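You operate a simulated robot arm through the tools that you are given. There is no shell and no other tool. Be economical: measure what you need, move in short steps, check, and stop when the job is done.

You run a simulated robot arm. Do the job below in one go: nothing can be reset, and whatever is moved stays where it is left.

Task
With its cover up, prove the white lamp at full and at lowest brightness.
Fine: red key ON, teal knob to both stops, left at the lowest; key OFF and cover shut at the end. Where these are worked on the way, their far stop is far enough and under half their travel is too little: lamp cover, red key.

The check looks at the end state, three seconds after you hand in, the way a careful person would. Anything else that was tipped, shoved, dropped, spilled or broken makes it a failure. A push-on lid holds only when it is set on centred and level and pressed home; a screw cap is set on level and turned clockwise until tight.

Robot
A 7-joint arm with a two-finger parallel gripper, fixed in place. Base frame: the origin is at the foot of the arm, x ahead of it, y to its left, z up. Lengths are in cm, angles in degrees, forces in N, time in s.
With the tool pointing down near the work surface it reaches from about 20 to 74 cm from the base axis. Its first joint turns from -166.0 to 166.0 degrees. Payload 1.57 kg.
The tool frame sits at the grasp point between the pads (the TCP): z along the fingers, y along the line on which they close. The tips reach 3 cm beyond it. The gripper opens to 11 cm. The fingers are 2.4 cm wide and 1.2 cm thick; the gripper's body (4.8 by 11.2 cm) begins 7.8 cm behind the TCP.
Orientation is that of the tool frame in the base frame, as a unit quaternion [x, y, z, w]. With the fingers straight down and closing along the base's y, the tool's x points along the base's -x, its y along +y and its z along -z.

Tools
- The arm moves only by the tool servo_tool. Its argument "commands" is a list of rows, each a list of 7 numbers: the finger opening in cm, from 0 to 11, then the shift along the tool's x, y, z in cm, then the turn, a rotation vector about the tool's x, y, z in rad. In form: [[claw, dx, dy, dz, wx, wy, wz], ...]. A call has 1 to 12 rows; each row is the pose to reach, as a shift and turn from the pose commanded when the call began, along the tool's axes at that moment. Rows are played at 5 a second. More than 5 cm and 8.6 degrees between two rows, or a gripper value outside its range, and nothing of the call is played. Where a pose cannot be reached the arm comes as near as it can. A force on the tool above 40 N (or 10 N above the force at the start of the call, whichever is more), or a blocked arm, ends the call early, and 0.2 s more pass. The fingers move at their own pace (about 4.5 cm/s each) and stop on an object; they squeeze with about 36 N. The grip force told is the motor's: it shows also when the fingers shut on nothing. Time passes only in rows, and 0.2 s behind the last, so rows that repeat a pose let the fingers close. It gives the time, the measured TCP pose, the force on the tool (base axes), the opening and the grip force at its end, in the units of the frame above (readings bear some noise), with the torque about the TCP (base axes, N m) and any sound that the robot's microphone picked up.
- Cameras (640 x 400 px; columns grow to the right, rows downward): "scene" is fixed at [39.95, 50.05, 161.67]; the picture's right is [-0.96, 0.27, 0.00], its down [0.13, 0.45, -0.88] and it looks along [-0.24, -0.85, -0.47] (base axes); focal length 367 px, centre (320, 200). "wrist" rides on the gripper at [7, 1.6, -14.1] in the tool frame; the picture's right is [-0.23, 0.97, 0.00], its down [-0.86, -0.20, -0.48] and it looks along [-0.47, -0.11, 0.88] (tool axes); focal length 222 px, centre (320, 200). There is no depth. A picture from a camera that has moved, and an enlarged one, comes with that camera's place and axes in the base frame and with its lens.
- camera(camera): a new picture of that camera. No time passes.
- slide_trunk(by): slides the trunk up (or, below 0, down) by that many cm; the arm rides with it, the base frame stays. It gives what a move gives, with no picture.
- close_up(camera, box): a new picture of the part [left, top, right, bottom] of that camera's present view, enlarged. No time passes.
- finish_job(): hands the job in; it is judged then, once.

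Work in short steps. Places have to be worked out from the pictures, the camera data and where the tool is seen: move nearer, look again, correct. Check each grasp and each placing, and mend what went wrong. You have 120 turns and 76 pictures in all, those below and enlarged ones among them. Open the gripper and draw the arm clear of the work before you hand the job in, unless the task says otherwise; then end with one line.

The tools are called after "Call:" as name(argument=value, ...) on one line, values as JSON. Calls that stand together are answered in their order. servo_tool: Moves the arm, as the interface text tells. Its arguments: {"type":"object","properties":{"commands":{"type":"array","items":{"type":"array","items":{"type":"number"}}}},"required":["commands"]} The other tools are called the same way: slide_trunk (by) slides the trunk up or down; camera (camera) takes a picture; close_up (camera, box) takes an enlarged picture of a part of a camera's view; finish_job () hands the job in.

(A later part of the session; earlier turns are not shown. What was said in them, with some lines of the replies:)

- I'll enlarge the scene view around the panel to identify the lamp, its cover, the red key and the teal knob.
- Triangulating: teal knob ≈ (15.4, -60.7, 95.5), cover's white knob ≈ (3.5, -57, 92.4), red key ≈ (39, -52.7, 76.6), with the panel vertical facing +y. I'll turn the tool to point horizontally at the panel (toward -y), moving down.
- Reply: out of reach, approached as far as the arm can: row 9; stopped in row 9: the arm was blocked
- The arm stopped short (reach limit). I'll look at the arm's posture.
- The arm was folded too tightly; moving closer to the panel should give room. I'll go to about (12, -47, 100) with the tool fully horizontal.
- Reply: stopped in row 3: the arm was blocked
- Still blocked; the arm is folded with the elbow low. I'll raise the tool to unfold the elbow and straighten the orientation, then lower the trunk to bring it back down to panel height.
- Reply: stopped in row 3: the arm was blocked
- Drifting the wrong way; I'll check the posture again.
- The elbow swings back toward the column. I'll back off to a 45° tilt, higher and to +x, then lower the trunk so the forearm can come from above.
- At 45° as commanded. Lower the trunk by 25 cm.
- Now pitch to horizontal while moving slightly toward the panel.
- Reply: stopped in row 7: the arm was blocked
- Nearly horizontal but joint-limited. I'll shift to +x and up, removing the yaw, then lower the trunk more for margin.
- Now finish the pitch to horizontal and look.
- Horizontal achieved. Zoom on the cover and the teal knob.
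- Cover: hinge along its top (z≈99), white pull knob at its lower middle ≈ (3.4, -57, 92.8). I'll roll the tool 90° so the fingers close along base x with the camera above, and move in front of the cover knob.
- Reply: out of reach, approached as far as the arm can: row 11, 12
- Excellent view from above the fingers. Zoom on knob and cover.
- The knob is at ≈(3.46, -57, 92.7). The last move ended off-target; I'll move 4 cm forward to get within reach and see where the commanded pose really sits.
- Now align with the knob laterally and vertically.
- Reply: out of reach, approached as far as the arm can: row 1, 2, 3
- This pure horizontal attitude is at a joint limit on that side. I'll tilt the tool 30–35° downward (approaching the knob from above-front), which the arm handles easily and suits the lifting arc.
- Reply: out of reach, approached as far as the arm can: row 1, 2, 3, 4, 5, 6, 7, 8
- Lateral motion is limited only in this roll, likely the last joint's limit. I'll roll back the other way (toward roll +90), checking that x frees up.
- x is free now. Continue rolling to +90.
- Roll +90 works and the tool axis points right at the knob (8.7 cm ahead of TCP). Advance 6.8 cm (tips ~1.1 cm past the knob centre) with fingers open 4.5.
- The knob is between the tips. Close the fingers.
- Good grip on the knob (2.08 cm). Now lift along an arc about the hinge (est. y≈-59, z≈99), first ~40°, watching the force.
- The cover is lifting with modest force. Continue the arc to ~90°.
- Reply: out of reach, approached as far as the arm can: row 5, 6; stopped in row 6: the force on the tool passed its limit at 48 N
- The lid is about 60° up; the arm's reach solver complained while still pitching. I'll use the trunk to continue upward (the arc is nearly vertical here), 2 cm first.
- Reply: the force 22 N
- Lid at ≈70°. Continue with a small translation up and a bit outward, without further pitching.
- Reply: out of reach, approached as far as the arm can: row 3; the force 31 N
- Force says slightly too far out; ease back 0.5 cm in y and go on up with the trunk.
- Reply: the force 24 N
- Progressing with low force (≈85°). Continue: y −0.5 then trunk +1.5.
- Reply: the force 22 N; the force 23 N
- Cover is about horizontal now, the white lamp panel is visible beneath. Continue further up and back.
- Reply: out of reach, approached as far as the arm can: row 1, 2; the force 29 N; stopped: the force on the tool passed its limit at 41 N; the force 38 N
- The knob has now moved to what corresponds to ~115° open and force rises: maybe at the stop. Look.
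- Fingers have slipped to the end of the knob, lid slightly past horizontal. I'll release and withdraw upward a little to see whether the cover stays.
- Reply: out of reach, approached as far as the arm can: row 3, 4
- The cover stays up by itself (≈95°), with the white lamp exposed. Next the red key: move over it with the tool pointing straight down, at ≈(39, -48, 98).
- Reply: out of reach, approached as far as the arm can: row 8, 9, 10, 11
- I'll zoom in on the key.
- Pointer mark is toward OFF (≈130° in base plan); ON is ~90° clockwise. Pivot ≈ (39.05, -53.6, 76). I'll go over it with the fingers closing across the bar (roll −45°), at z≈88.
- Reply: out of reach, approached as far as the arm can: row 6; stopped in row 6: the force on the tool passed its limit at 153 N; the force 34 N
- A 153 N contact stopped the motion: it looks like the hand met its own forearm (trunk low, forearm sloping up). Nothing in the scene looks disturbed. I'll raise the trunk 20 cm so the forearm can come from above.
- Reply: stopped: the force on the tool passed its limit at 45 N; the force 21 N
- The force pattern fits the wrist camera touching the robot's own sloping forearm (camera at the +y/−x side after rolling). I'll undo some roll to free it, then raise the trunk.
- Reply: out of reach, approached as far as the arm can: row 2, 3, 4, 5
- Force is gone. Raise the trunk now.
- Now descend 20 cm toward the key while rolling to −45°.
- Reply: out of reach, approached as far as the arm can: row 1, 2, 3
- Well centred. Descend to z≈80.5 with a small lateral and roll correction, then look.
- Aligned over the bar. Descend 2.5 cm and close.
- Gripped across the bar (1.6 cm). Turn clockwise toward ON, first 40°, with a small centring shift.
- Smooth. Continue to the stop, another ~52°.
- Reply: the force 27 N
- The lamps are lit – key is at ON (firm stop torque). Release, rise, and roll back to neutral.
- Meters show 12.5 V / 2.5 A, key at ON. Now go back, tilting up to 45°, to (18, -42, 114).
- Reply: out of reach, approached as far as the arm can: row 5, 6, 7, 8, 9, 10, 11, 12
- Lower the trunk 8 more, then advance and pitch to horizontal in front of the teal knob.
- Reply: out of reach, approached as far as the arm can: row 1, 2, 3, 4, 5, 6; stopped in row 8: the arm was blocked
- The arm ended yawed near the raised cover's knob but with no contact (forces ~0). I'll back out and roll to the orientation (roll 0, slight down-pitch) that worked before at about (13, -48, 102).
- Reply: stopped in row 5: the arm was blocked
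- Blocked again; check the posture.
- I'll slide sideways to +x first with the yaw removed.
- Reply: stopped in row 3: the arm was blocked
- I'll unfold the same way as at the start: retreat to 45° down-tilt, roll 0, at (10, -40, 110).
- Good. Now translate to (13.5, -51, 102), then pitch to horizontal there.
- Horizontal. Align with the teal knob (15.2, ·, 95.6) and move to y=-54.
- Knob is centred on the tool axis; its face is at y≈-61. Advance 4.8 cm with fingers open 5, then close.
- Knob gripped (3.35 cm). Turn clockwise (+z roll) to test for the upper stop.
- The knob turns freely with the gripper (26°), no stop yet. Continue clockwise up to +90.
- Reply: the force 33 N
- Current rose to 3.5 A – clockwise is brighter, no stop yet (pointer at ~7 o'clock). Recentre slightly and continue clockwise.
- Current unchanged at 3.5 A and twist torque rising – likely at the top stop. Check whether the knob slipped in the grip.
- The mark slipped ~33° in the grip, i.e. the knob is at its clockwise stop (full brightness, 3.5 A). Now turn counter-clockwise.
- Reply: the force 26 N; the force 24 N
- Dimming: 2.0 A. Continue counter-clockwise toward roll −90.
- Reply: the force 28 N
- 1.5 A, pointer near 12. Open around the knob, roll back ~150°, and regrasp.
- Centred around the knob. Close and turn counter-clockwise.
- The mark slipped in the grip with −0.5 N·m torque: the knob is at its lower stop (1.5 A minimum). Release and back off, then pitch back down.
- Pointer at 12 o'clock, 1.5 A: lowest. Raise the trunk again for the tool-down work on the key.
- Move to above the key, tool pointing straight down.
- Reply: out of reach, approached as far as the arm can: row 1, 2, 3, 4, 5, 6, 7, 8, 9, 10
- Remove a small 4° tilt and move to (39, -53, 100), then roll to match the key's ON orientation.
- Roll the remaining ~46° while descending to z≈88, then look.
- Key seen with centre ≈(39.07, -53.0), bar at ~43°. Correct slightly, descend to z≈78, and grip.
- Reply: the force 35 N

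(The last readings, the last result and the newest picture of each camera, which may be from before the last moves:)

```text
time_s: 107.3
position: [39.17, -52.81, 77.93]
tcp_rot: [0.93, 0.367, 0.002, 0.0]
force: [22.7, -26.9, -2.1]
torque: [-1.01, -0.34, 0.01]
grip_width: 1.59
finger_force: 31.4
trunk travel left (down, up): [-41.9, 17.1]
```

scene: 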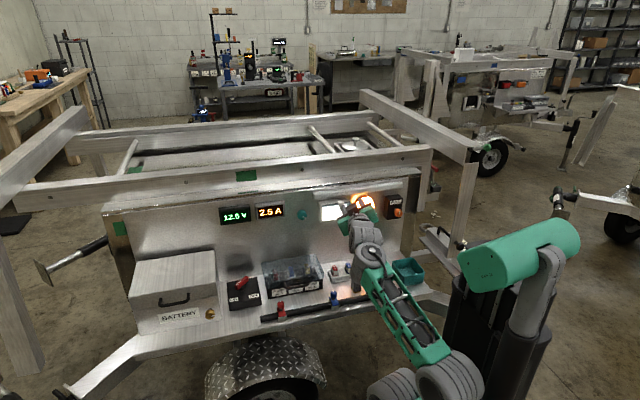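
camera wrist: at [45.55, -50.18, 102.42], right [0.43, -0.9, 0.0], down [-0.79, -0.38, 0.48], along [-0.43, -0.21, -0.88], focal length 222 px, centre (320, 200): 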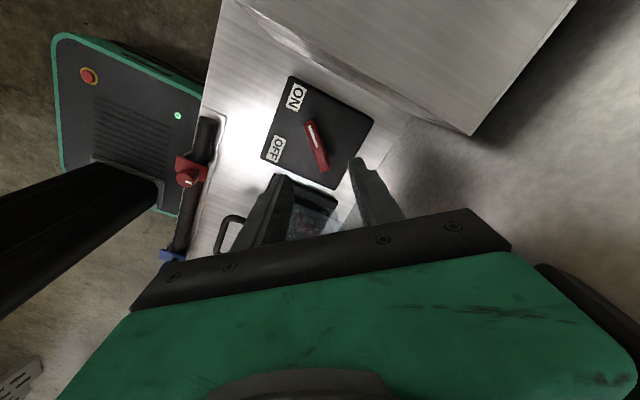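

Gripped (1.59 cm), with a lateral preload; relieve it and turn counter-clockwise to OFF.

Call:
servo_tool(commands=[[0, 0, 0.2, 0, 0, 0, 0], [0, 0, 0.35, 0, 0, 0, -0.08], [0, 0, 0.35, 0, 0, 0, -0.2], [0, 0, 0.35, 0, 0, 0, -0.32], [0, 0, 0.35, 0, 0, 0, -0.44], [0, 0, 0.35, 0, 0, 0, -0.56], [0, 0, 0.35, 0, 0, 0, -0.68], [0, 0, 0.35, 0, 0, 0, -0.8]])

Call:
servo_tool(commands=[[0, 0, 0, 0, 0, 0, -0.12], [0, 0, 0, 0, 0, 0, -0.24], [0, 0, 0, 0, 0, 0, -0.36], [0, 0, 0, 0, 0, 0, -0.48], [0, 0, 0, 0, 0, 0, -0.6], [0, 0, 0, 0, 0, 0, -0.72], [0, 0, 0, 0, 0, 0, -0.84], [0, 0, 0, 0, 0, 0, -0.92]])

Call:
camera(camera="scene")

```text
time_s: 109.1
position: [39.2, -53.14, 78.01]
tcp_rot: [0.714, 0.7, 0.0, 0.001]
force: [-18.4, 22.3, 1.6]
torque: [0.6, 0.55, 0.0]
grip_width: 1.59
finger_force: 31.7
trunk travel left (down, up): [-41.9, 17.1]
```

```text
time_s: 110.9
position: [39.34, -53.19, 77.96]
tcp_rot: [0.329, 0.944, 0.001, 0.0]
force: [-7.9, 3.9, -15.1]
torque: [-0.06, -0.06, -0.73]
grip_width: 1.62
finger_force: 31.7
trunk travel left (down, up): [-41.9, 17.1]
```

```text
13 pictures are left
```

scene: 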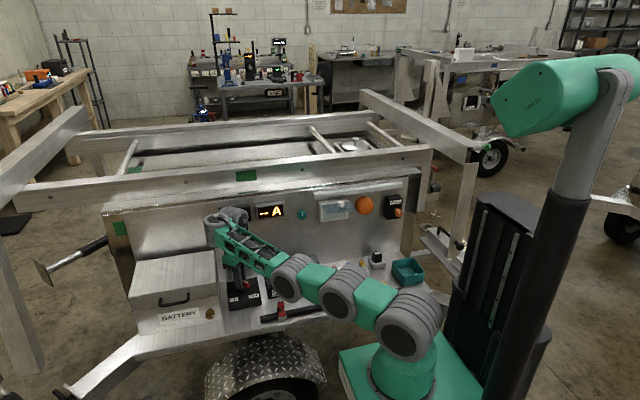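

Meters show no current, lamps are off, firm stop torque: key is OFF. Release, rise and roll to neutral.

Call:
servo_tool(commands=[[4.8, 0, 0, 0, 0, 0, 0], [4.8, 0, 0, 0, 0, 0, 0], [4.8, 0, 0, -2, 0, 0, 0], [4.8, 0, 0, -5, 0, 0, 0], [4.8, 0, 0, -8, 0, 0, 0], [4.8, 0, 0, -11, 0, 0, -0.11], [3, 0, 0, -14, 0, 0, -0.22], [1, 0, 0, -17, 0, 0, -0.34], [0, 0, 0, -19, 0, 0, -0.46], [0, 0, 0, -21, 0, 0, -0.58], [0, 0, 0, -23, 0, 0, -0.67], [0, 0, 0, -23, 0, 0, -0.67]])

Call:
servo_tool(commands=[[0, 2, 1, -2, 0.04, 0, 0], [0, 5, 2, -4, 0.1, 0, 0], [0, 8, 3, -6, 0.17, 0, 0], [0, 11, 4, -8, 0.24, 0, 0], [0, 14, 5, -10, 0.31, 0, 0], [0, 17, 6, -11.5, 0.38, 0, 0], [0, 20, 7, -13, 0.46, 0, 0], [0, 23, 8, -14, 0.54, 0, 0], [0, 26, 9, -14.5, 0.62, 0, 0], [0, 29, 9, -15, 0.7, 0, 0], [0, 31, 9, -15, 0.785, 0, 0], [0, 31, 9, -15, 0.785, 0, 0]])

```text
time_s: 113.5
position: [39.26, -53.11, 100.98]
tcp_rot: [0.0, 1.0, 0.0, 0.002]
force: [-0.1, 0.5, -0.1]
torque: [0.0, -0.02, 0.0]
grip_width: 0.01
finger_force: 22.4
trunk travel left (down, up): [-41.9, 17.1]
```

```text
time_s: 116.3
position: [14.46, -43.72, 120.76]
tcp_rot: [-0.14, 0.894, -0.425, 0.02]
force: [0.2, 0.2, 0.2]
torque: [-0.09, 0.04, -0.07]
grip_width: 0.03
finger_force: 21.1
out of reach, approached as far as the arm can: row 7, 8, 9, 10, 11
trunk travel left (down, up): [-41.9, 17.1]
stopped in row 12: the arm was blocked; the commanded pose is now the measured one
```

Lower the trunk 16 cm for reach, then correct the orientation.

Call:
slide_trunk(by=-16)

```text
time_s: 118.1
position: [14.24, -43.97, 104.58]
tcp_rot: [-0.14, 0.895, -0.422, 0.02]
force: [-0.1, 0.4, 0.0]
torque: [0.01, 0.01, 0.03]
grip_width: 0.02
finger_force: 21.4
trunk travel left (down, up): [-25.9, 33.1]
```

Straighten to 45° down, and move so the closed fingertips hover above the cover beside its knob (x≈6.4).

Call:
servo_tool(commands=[[0, 0.2, -1.5, -1.3, -0.02, 0.03, 0.05], [0, 2, -3, -1.5, -0.04, 0.06, 0.1], [0, 4, -3.6, -0.8, -0.06, 0.09, 0.15], [0, 6, -3.8, 0.2, -0.08, 0.12, 0.2], [0, 8, -3.6, 1.4, -0.095, 0.145, 0.244], [0, 9.3, -3.2, 2.6, -0.095, 0.145, 0.244], [0, 9.3, -3.2, 2.6, -0.095, 0.145, 0.244]])

Call:
camera(camera="wrist")

```text
time_s: 119.7
position: [6.44, -50.3, 106.16]
tcp_rot: [0.0, 0.924, -0.384, 0.0]
force: [0.1, 0.3, -0.3]
torque: [0.01, -0.01, -0.01]
grip_width: 0.0
finger_force: 21.2
trunk travel left (down, up): [-25.9, 33.1]
```

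```text
12 pictures are left
camera wrist: at [-0.5, -39.09, 115.0], right [0.23, 0.69, -0.69], down [0.85, 0.2, 0.48], along [0.47, -0.7, -0.54], focal length 222 px, centre (320, 200)
```

wrist: 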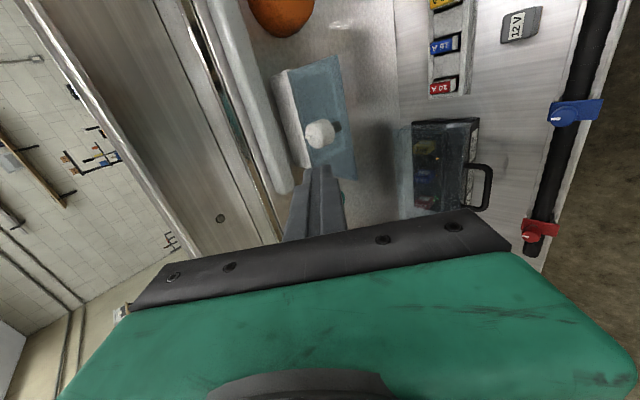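

Fingertips are right beside the knob over the cover. Now push the cover down along its arc.

Call:
servo_tool(commands=[[0, 0, 1, 1.5, 0, 0, 0], [0, 0, 1.59, 2.72, 0, 0, 0], [0, 0, 2.3, 3.4, 0, 0, 0], [0, 0, 2.91, 4.11, 0, 0, 0], [0, 0, 3.35, 4.95, 0, 0, 0], [0, 0, 3.73, 5.78, 0, 0, 0], [0, 0, 3.9, 6.7, 0, 0, 0], [0, 0, 4.02, 7.64, 0, 0, 0], [0, 0, 3.97, 8.3, 0, 0, 0], [0, 0, 3.9, 8.89, 0, 0, 0]])

Call:
camera(camera="wrist")

```text
time_s: 121.9
position: [6.66, -53.85, 97.09]
tcp_rot: [0.0, 0.924, -0.384, 0.0]
force: [0.3, -0.1, -0.2]
torque: [0.01, 0.0, -0.04]
grip_width: 0.0
finger_force: 21.2
trunk travel left (down, up): [-25.9, 33.1]
```

```text
11 pictures are left
camera wrist: at [-0.45, -42.62, 105.94], right [0.23, 0.69, -0.69], down [0.85, 0.2, 0.48], along [0.47, -0.7, -0.54], focal length 222 px, centre (320, 200)
```

wrist: 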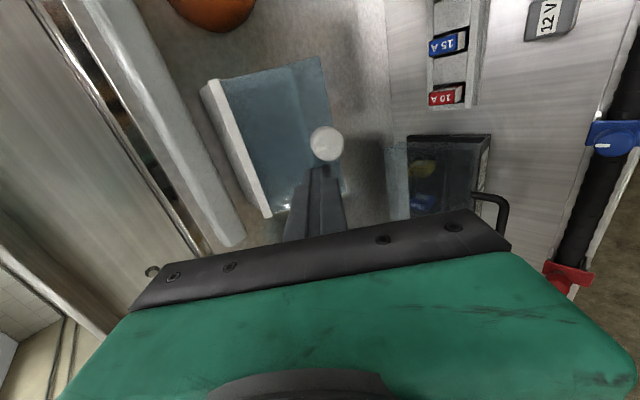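

The cover is swinging shut. Continue pressing to closed.

Call:
servo_tool(commands=[[0, 0, -0.2, 0.6, 0, 0, 0], [0, 0, -0.39, 1.23, 0, 0, 0], [0, 0, -0.7, 1.8, 0, 0, 0], [0, 0, -1.04, 2.39, 0, 0, 0], [0, 0, -1.22, 2.57, 0, 0, 0], [0, 0, -1.4, 2.75, 0, 0, 0], [0, 0, -1.4, 2.75, 0, 0, 0]])

Call:
camera(camera="wrist")

```text
time_s: 123.5
position: [6.42, -56.55, 96.1]
tcp_rot: [0.0, 0.924, -0.383, 0.0]
force: [-2.2, 32.7, -2.0]
torque: [0.53, -0.01, -0.03]
grip_width: 0.0
finger_force: 21.0
trunk travel left (down, up): [-25.9, 33.1]
```

```text
10 pictures are left
camera wrist: at [-0.49, -45.32, 105.02], right [0.23, 0.69, -0.69], down [0.85, 0.2, 0.48], along [0.47, -0.7, -0.54], focal length 222 px, centre (320, 200)
```

wrist: 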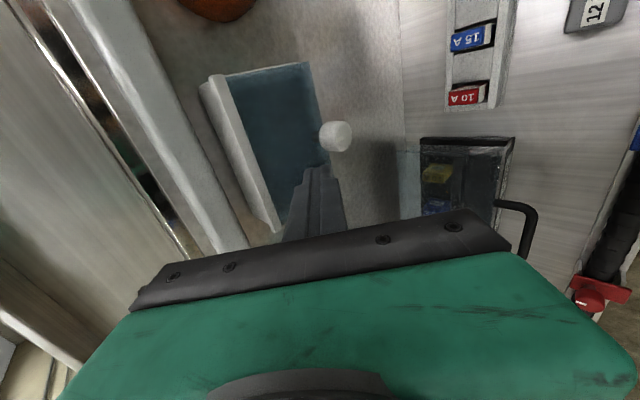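

Pressed firmly (33 N normal to the panel) – the cover is shut. Withdraw and inspect.

Call:
servo_tool(commands=[[0, 0, 0.5, -0.5, 0, 0, 0], [0, 0, 0.5, -2, 0, 0, 0], [0, 0, 0, -5, 0, 0, 0], [0, 0, -1, -9, 0, 0, 0], [0, 0, -2, -13, 0, 0, 0], [3, -3, -3, -16, 0, 0, 0], [6, -6, -4, -18, 0, 0, 0], [6, -6, -4, -18, 0, 0, 0]])

Call:
camera(camera="wrist")

Call:
close_up(camera="scene", box=[200, 160, 420, 310])

```text
time_s: 125.3
position: [12.32, -46.89, 111.76]
tcp_rot: [0.0, 0.923, -0.384, 0.0]
force: [0.3, -0.2, 0.3]
torque: [0.0, -0.01, 0.0]
grip_width: 6.0
finger_force: 0.0
trunk travel left (down, up): [-25.9, 33.1]
```

```text
9 pictures are left
camera wrist: at [5.38, -35.72, 120.59], right [0.23, 0.69, -0.69], down [0.85, 0.2, 0.48], along [0.47, -0.7, -0.54], focal length 222 px, centre (320, 200)
```

wrist: 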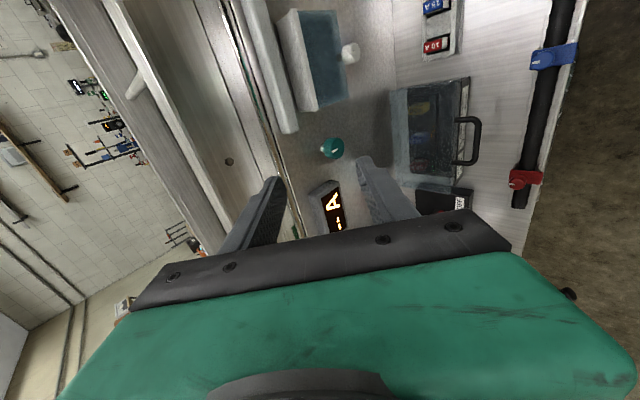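

```text
2.67 times, centred on (310, 235) of scene
camera zoom: at [39.95, 50.05, 161.67], right [-0.96, 0.27, 0.0], down [0.13, 0.45, -0.88], along [-0.24, -0.85, -0.47], focal length 979 px, centre (347, 107)
```

zoom: 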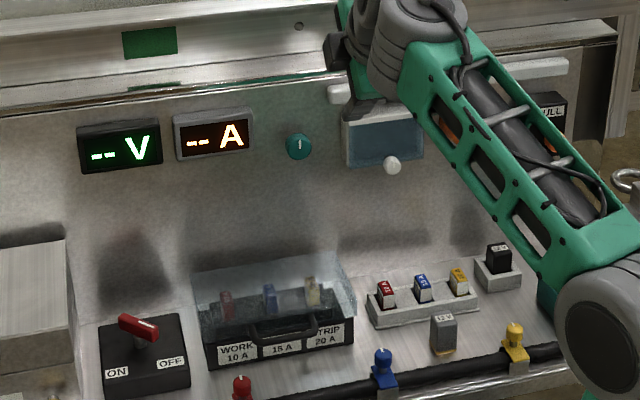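

The pictures show the key at OFF, both meters blank, the teal knob at its lower stop and the cover shut flush. The gripper is open and clear of the panel, so I'm handing in.

Call:
finish_job()

```text
The job is handed in.
```

With the cover up, the white lamp was proved at full (3.5 A on the meter) and at lowest brightness (1.5 A); the teal knob is left at its lowest stop, the red key is OFF, and the cover is shut.
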